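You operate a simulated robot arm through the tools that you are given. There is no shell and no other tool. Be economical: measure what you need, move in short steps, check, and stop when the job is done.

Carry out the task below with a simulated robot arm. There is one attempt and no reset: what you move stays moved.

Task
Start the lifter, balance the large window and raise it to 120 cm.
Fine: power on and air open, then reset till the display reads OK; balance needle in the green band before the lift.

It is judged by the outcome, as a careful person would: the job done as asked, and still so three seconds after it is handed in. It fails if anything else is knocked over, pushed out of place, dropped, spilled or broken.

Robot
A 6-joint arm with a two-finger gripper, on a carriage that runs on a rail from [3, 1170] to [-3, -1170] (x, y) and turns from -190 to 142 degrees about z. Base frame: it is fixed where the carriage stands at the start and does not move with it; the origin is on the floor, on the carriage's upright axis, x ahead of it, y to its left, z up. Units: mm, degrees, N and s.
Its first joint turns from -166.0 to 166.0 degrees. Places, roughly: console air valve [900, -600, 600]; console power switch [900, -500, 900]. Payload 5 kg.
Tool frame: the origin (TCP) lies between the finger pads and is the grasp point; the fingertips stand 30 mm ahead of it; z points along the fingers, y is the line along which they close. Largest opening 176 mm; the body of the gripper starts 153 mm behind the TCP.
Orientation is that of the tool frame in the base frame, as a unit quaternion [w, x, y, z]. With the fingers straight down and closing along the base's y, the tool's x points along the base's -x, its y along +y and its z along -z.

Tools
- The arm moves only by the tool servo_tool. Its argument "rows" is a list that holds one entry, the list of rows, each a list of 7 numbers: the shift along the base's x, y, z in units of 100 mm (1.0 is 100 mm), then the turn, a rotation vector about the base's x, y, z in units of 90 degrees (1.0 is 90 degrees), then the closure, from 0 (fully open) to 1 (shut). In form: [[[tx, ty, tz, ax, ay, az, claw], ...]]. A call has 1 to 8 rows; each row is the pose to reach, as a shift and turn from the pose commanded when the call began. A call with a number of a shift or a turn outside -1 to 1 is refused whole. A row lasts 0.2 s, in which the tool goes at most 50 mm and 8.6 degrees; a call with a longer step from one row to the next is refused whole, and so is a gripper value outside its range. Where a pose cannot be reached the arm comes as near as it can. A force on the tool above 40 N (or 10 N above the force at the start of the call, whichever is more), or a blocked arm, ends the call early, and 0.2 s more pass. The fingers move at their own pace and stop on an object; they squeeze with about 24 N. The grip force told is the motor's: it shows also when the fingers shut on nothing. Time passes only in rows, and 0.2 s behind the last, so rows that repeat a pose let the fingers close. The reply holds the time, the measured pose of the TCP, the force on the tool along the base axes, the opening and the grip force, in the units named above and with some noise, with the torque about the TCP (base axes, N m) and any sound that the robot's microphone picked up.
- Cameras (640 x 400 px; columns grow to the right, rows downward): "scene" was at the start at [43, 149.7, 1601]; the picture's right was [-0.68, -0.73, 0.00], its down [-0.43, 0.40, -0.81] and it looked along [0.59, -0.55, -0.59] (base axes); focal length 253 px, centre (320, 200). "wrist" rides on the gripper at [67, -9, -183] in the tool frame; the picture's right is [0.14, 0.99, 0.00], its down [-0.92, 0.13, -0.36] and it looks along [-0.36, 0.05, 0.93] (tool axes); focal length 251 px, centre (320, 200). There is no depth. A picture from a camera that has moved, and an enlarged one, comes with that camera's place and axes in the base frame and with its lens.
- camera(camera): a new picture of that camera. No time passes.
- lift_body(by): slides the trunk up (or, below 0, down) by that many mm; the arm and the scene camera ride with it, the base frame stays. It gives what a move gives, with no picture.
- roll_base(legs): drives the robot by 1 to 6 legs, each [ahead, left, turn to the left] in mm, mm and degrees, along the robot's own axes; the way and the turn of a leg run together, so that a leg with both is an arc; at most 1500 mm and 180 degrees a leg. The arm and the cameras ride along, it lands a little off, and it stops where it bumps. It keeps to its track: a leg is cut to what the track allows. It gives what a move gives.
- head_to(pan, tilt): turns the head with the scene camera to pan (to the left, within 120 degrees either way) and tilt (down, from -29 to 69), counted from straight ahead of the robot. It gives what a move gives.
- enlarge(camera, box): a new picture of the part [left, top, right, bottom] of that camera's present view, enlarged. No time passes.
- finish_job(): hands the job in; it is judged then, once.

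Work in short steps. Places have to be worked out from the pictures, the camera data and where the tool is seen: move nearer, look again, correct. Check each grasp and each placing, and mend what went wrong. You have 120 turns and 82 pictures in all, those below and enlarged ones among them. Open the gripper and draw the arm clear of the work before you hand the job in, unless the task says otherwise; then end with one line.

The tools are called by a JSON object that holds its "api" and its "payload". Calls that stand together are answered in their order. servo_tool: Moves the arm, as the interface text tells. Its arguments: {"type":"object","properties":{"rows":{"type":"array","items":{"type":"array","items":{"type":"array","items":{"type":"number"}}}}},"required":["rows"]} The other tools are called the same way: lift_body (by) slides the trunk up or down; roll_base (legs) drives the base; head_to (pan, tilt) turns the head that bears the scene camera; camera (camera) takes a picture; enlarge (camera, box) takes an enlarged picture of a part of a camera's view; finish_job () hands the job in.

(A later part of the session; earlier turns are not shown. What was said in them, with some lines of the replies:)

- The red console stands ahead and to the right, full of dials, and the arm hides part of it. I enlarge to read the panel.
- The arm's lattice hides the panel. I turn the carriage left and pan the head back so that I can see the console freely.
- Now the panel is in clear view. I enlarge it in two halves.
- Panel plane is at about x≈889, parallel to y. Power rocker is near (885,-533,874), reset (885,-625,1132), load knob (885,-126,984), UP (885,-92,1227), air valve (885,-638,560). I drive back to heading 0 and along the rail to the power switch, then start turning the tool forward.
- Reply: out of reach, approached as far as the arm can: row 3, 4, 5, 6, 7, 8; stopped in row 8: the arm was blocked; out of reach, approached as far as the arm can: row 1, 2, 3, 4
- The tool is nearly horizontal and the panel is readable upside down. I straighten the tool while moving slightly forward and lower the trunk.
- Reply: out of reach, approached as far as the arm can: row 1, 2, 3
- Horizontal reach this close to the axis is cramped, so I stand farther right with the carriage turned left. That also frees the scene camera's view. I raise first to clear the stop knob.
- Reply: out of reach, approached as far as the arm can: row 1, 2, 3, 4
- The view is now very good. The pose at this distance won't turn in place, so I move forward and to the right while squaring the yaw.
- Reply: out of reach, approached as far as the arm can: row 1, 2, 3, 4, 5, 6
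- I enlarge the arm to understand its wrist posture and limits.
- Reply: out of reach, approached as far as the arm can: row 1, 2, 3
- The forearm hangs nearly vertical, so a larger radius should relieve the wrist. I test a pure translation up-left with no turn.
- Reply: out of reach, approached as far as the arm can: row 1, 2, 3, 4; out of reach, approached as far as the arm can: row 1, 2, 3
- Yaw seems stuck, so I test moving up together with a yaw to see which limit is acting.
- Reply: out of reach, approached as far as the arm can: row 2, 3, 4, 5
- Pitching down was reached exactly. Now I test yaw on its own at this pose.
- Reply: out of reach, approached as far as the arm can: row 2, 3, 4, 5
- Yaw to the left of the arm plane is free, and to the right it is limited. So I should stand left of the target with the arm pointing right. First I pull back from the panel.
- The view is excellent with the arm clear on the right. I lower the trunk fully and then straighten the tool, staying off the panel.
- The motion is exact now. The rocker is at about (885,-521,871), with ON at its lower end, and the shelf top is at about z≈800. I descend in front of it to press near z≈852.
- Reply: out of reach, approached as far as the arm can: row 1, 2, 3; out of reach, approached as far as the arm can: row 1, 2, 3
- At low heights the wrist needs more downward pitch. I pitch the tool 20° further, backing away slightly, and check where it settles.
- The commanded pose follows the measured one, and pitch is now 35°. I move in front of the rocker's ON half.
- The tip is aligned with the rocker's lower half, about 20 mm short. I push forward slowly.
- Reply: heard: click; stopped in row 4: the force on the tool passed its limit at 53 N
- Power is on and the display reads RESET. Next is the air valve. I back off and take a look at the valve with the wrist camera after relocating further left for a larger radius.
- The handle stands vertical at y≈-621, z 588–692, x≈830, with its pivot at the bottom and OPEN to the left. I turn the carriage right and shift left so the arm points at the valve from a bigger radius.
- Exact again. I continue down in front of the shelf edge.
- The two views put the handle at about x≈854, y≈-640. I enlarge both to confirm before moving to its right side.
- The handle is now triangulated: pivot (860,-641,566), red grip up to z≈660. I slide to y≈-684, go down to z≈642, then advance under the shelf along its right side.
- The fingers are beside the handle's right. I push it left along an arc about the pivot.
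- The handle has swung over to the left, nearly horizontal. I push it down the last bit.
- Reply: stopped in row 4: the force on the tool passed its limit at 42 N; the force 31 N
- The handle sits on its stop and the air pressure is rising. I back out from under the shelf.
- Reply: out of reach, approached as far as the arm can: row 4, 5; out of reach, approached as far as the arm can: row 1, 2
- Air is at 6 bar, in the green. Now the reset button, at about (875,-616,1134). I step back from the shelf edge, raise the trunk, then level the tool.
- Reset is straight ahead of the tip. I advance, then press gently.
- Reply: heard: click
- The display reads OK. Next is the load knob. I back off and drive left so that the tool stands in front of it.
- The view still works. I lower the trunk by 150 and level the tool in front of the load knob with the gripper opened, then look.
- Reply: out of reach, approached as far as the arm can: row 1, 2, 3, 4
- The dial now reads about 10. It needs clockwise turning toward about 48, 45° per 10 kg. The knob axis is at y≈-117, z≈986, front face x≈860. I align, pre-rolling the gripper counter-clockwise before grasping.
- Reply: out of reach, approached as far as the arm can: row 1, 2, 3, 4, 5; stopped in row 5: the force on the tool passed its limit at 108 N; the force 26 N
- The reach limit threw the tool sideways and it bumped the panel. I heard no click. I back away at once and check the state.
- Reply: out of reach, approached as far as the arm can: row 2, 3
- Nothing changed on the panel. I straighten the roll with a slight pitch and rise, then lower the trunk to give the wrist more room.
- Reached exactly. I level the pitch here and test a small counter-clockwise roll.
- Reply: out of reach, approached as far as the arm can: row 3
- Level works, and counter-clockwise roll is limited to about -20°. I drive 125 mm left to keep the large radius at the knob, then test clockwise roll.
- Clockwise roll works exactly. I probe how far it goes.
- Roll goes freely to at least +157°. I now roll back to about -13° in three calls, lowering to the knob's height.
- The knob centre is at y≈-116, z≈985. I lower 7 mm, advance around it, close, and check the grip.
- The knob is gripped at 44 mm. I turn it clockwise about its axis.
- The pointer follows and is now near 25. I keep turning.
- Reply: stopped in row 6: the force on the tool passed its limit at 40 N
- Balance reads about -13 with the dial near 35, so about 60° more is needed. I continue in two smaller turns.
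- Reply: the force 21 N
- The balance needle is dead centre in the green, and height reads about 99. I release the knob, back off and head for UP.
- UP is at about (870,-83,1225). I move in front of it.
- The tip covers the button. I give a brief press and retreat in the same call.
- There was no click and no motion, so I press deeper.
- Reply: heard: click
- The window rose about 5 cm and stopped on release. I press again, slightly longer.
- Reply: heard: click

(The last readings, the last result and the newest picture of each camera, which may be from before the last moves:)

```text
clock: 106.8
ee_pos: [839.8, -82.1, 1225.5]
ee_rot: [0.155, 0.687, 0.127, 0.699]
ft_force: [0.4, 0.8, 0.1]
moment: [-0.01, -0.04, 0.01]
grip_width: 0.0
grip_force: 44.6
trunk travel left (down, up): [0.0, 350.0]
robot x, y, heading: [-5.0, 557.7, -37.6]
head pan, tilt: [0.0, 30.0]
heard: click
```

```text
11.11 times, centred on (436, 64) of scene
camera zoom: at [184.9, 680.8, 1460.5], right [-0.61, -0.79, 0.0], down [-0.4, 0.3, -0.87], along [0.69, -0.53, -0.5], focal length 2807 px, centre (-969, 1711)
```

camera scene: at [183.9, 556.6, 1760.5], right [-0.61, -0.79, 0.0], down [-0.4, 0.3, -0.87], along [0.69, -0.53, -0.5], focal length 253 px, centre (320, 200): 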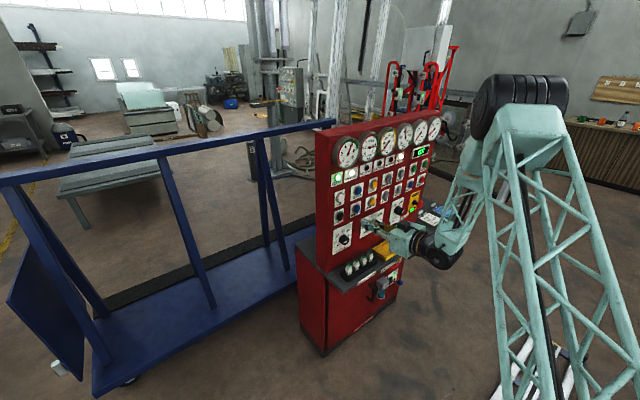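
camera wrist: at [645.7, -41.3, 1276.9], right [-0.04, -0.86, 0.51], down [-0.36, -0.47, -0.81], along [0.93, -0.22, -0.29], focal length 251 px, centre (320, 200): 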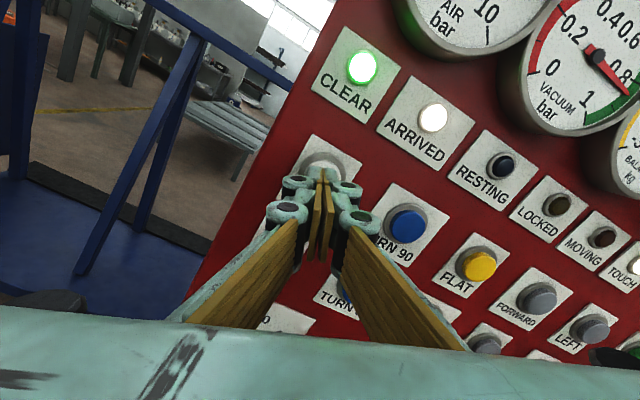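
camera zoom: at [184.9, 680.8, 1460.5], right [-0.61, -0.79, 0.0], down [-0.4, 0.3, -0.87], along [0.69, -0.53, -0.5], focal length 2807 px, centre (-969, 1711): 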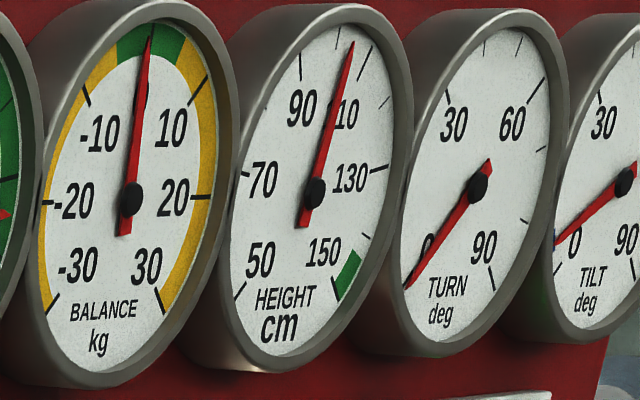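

Height is about 106. I hold for about a second longer to learn the rate.

{"api": "servo_tool", "payload": {"rows": [[[0.12, 0, 0, 0, 0, 0, 1], [0.19, 0, 0, 0, 0, 0, 1], [0.19, 0, 0, 0, 0, 0, 1], [0.19, 0, 0, 0, 0, 0, 1], [0.19, 0, 0, 0, 0, 0, 1], [0.19, 0, 0, 0, 0, 0, 1], [0, 0, 0, 0, 0, 0, 1]]]}}

{"api": "enlarge", "payload": {"camera": "scene", "box": [424, 46, 448, 82]}}

```text
clock: 108.4
ee_pos: [840.9, -81.6, 1225.3]
ee_rot: [0.155, 0.686, 0.127, 0.699]
ft_force: [0.0, -0.4, -0.3]
moment: [-0.03, -0.03, 0.04]
grip_width: 0.0
grip_force: 44.8
trunk travel left (down, up): [0.0, 350.0]
robot x, y, heading: [1.9, 556.4, -37.4]
head pan, tilt: [0.0, 30.0]
heard: click
```

```text
11.11 times, centred on (436, 64) of scene
camera zoom: at [184.6, 681.0, 1460.5], right [-0.61, -0.79, 0.0], down [-0.4, 0.3, -0.87], along [0.69, -0.53, -0.5], focal length 2807 px, centre (-969, 1711)
```

zoom: 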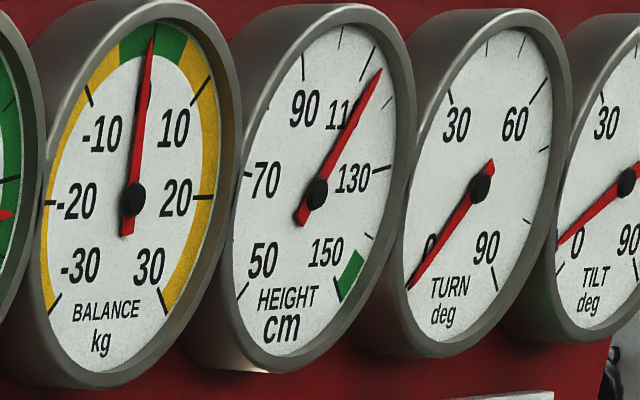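

Height is about 114 and the rate is about 1.7 cm per row. I hold for about three rows.

{"api": "servo_tool", "payload": {"rows": [[[0.12, 0, 0, 0, 0, 0, 1], [0.19, 0, 0, 0, 0, 0, 1], [0.19, 0, 0, 0, 0, 0, 1], [0.19, 0, 0, 0, 0, 0, 1], [0, 0, 0, 0, 0, 0, 1]]]}}

{"api": "enlarge", "payload": {"camera": "scene", "box": [424, 46, 448, 82]}}

```text
clock: 109.6
ee_pos: [839.8, -82.2, 1225.3]
ee_rot: [0.154, 0.687, 0.127, 0.699]
ft_force: [1.3, -0.4, 0.2]
moment: [0.0, -0.07, 0.01]
grip_width: 0.0
grip_force: 45.6
trunk travel left (down, up): [0.0, 350.0]
robot x, y, heading: [3.7, 560.2, -37.6]
head pan, tilt: [0.0, 30.0]
heard: click
```

```text
11.11 times, centred on (436, 64) of scene
camera zoom: at [184.8, 680.9, 1460.4], right [-0.61, -0.79, 0.0], down [-0.4, 0.3, -0.87], along [0.69, -0.53, -0.5], focal length 2807 px, centre (-969, 1711)
```

zoom: 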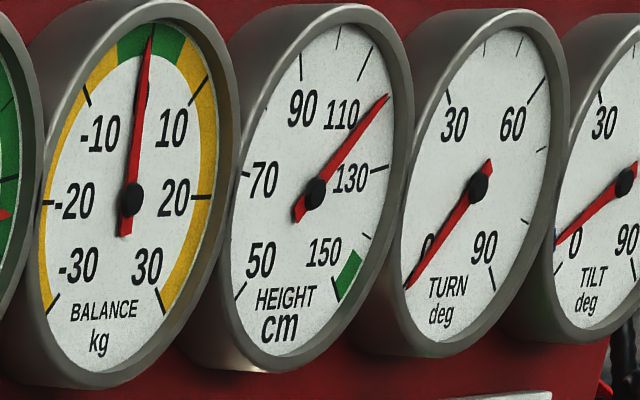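

The needle seems on the 120 tick. To rule out parallax, I retreat and look at the gauge more squarely.

{"api": "servo_tool", "payload": {"rows": [[[-0.3, 0, 0, 0, 0, 0, 1], [-0.6, 0, 0, 0, 0, 0, 1], [-0.9, 0, 0, 0, 0, 0, 1]]]}}

{"api": "roll_base", "payload": {"legs": [[494, -642, 0]]}}

{"api": "head_to", "payload": {"pan": 10, "tilt": 10}}

{"api": "camera", "payload": {"camera": "scene"}}

```text
clock: 110.4
ee_pos: [749.3, -82.3, 1225.2]
ee_rot: [0.155, 0.687, 0.126, 0.699]
ft_force: [1.6, 0.6, -1.1]
moment: [-0.01, -0.11, 0.02]
grip_width: 0.0
grip_force: 44.8
trunk travel left (down, up): [0.0, 350.0]
robot x, y, heading: [2.7, 557.9, -37.7]
head pan, tilt: [0.0, 30.0]
```

```text
clock: 114.7
ee_pos: [752.9, -882.9, 1225.0]
ee_rot: [0.152, 0.686, 0.129, 0.699]
ft_force: [0.7, 0.8, 0.0]
moment: [-0.01, -0.01, 0.01]
grip_width: 0.2
grip_force: 45.2
trunk travel left (down, up): [0.0, 350.0]
robot x, y, heading: [-1.3, -251.6, -37.0]
head pan, tilt: [0.0, 30.0]
```

```text
clock: 115.5
ee_pos: [752.2, -883.7, 1226.1]
ee_rot: [0.152, 0.686, 0.129, 0.7]
ft_force: [0.8, -0.8, 1.1]
moment: [0.04, 0.01, 0.03]
grip_width: 0.2
grip_force: 45.1
trunk travel left (down, up): [0.0, 350.0]
robot x, y, heading: [2.5, -248.9, -37.2]
head pan, tilt: [10.0, 10.0]
```

```text
20 pictures are left
camera scene: at [191.7, -112.1, 1492.7], right [-0.45, -0.89, 0.0], down [-0.16, 0.08, -0.98], along [0.88, -0.45, -0.17], focal length 253 px, centre (320, 200)
```

scene: 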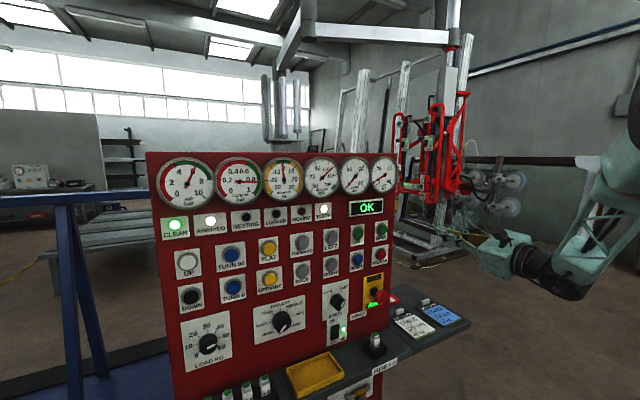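

{"api": "enlarge", "payload": {"camera": "scene", "box": [300, 152, 344, 202]}}

{"api": "enlarge", "payload": {"camera": "scene", "box": [160, 150, 420, 320]}}

```text
8.00 times, centred on (322, 177) of scene
camera zoom: at [191.7, -112.1, 1492.7], right [-0.45, -0.89, 0.0], down [-0.16, 0.08, -0.98], along [0.88, -0.45, -0.17], focal length 2021 px, centre (304, 384)
```

zoom: 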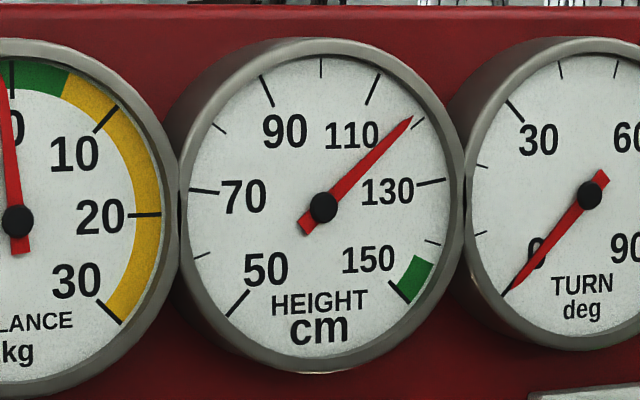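

```text
2.35 times, centred on (290, 235) of scene
camera zoom: at [191.7, -112.1, 1492.7], right [-0.45, -0.89, 0.0], down [-0.16, 0.08, -0.98], along [0.88, -0.45, -0.17], focal length 594 px, centre (391, 118)
```

zoom: 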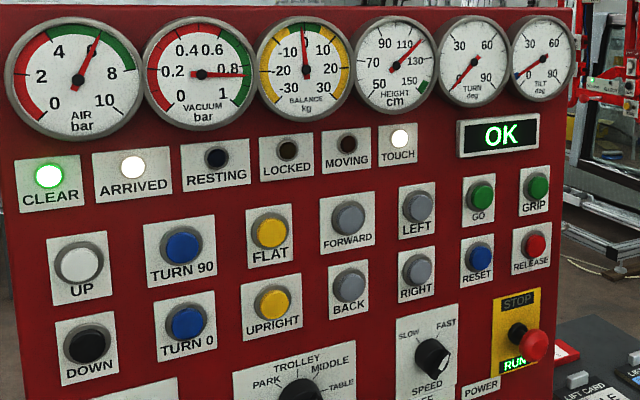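

Seen more squarely, the height is about 118, nearly 2 cm short. I return to UP for one more short press.

{"api": "roll_base", "payload": {"legs": [[-488, 643, 0]]}}

```text
clock: 119.9
ee_pos: [749.9, -73.9, 1225.7]
ee_rot: [0.154, 0.687, 0.127, 0.699]
ft_force: [-0.6, 0.0, 0.3]
moment: [-0.01, -0.03, 0.01]
grip_width: 0.1
grip_force: 45.0
trunk travel left (down, up): [0.0, 350.0]
robot x, y, heading: [0.2, 566.7, -37.4]
head pan, tilt: [10.0, 10.0]
```

I move back to the same spot in front of UP (840, -82, 1225), then press for one row.

{"api": "servo_tool", "payload": {"rows": [[[0.3, -0.08, 0, 0, 0, 0, 1], [0.6, -0.08, 0, 0, 0, 0, 1], [0.8, -0.08, 0, 0, 0, 0, 1], [0.9, -0.08, 0, 0, 0, 0, 1]]]}}

{"api": "servo_tool", "payload": {"rows": [[[0.12, 0, 0, 0, 0, 0, 1], [0.19, 0, 0, 0, 0, 0, 1], [0, 0, 0, 0, 0, 0, 1]]]}}

{"api": "camera", "payload": {"camera": "scene"}}

```text
clock: 120.9
ee_pos: [840.5, -83.0, 1224.8]
ee_rot: [0.153, 0.687, 0.128, 0.699]
ft_force: [0.1, -0.5, -0.1]
moment: [0.01, 0.0, -0.01]
grip_width: 0.0
grip_force: 44.5
trunk travel left (down, up): [0.0, 350.0]
robot x, y, heading: [3.2, 563.8, -36.9]
head pan, tilt: [10.0, 10.0]
```

```text
clock: 121.7
ee_pos: [841.3, -83.1, 1226.4]
ee_rot: [0.154, 0.686, 0.128, 0.699]
ft_force: [0.6, 0.1, 0.3]
moment: [0.0, -0.01, -0.01]
grip_width: 0.0
grip_force: 44.9
trunk travel left (down, up): [0.0, 350.0]
robot x, y, heading: [0.2, 561.8, -37.0]
head pan, tilt: [10.0, 10.0]
heard: click
```

```text
17 pictures are left
camera scene: at [195.1, 699.3, 1492.8], right [-0.46, -0.89, 0.0], down [-0.15, 0.08, -0.98], along [0.88, -0.45, -0.17], focal length 253 px, centre (320, 200)
```

scene: 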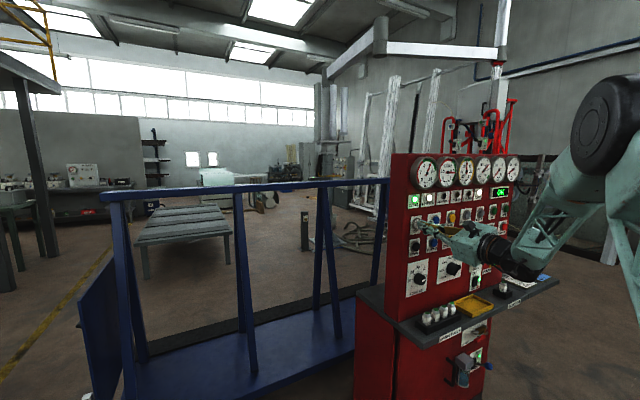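

It clicked. I retreat, drive right again and read the gauge squarely.

{"api": "servo_tool", "payload": {"rows": [[[-0.3, 0, 0, 0, 0, 0, 1], [-0.6, 0, 0, 0, 0, 0, 1], [-0.9, 0, 0, 0, 0, 0, 1]]]}}

{"api": "roll_base", "payload": {"legs": [[494, -642, 0]]}}

{"api": "enlarge", "payload": {"camera": "scene", "box": [300, 152, 344, 202]}}

```text
clock: 122.5
ee_pos: [750.7, -83.1, 1226.8]
ee_rot: [0.153, 0.687, 0.128, 0.699]
ft_force: [0.2, -0.3, -0.7]
moment: [-0.03, -0.02, -0.02]
grip_width: 0.2
grip_force: 44.4
trunk travel left (down, up): [0.0, 350.0]
robot x, y, heading: [2.5, 564.5, -37.4]
head pan, tilt: [10.0, 10.0]
```

```text
clock: 126.9
ee_pos: [747.6, -902.6, 1224.6]
ee_rot: [0.154, 0.686, 0.127, 0.699]
ft_force: [-1.0, 0.0, 0.2]
moment: [0.0, 0.03, -0.04]
grip_width: 0.0
grip_force: 44.9
trunk travel left (down, up): [0.0, 350.0]
robot x, y, heading: [-3.5, -255.4, -37.1]
head pan, tilt: [10.0, 10.0]
```

```text
8.00 times, centred on (322, 177) of scene
camera zoom: at [192.3, -119.9, 1492.8], right [-0.46, -0.89, 0.0], down [-0.15, 0.08, -0.98], along [0.88, -0.45, -0.17], focal length 2021 px, centre (304, 384)
```

zoom: 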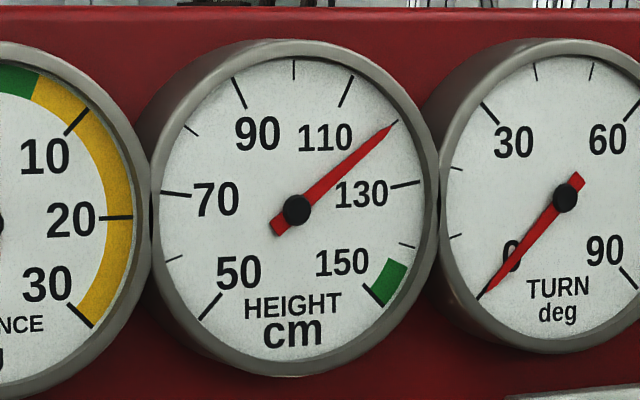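

The needle now lies on the 120 mark at about 119.5–120. I check the whole scene once more and open the gripper.

{"api": "servo_tool", "payload": {"rows": [[[-0.2, 0, 0, 0, 0, 0, 0.7], [-0.3, 0, 0, 0, 0, 0, 0.4], [-0.3, 0, 0, 0, 0, 0, 0], [-0.3, 0, 0, 0, 0, 0, 0], [-0.3, 0, 0, 0, 0, 0, 0]]]}}

{"api": "enlarge", "payload": {"camera": "scene", "box": [140, 140, 440, 330]}}

{"api": "camera", "payload": {"camera": "scene"}}

```text
clock: 128.1
ee_pos: [718.2, -903.4, 1225.7]
ee_rot: [0.153, 0.687, 0.129, 0.699]
ft_force: [-0.2, -0.7, 0.2]
moment: [0.0, -0.01, -0.02]
grip_width: 175.8
grip_force: 0.1
trunk travel left (down, up): [0.0, 350.0]
robot x, y, heading: [-0.8, -256.7, -37.3]
head pan, tilt: [10.0, 10.0]
```

```text
2.11 times, centred on (290, 235) of scene
camera zoom: at [192.4, -120.0, 1492.8], right [-0.46, -0.89, 0.0], down [-0.15, 0.08, -0.98], along [0.88, -0.45, -0.17], focal length 532 px, centre (383, 126)
```

zoom: 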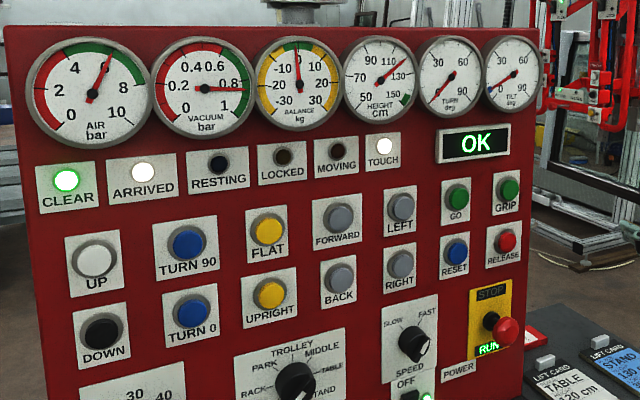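

```text
14 pictures are left
camera scene: at [192.4, -120.0, 1492.8], right [-0.46, -0.89, 0.0], down [-0.15, 0.08, -0.98], along [0.88, -0.45, -0.17], focal length 253 px, centre (320, 200)
```

scene: 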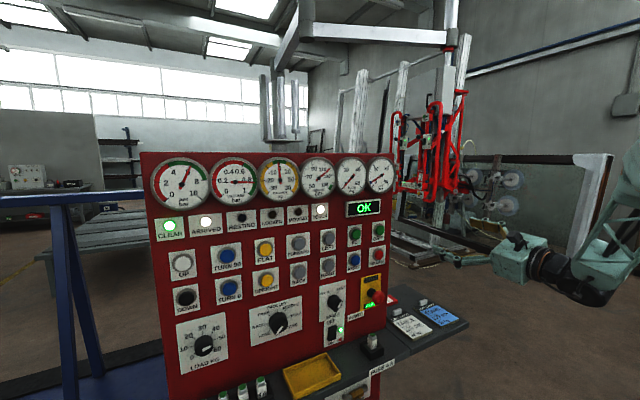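

Power is on, air is in the green, the display reads OK, balance is centred and height is at 120. The arm is clear and the gripper open, so I hand in.

{"api": "finish_job", "payload": {}}

```text
The job is handed in.
```

The lifter is running (power on, air at 6 bar, display OK), the balance needle was in the green before the lift, and the large window is at about 120 cm (gauge reads 119.5–120); on the way the gripper once bumped the panel hard (108 N), with no visible change.
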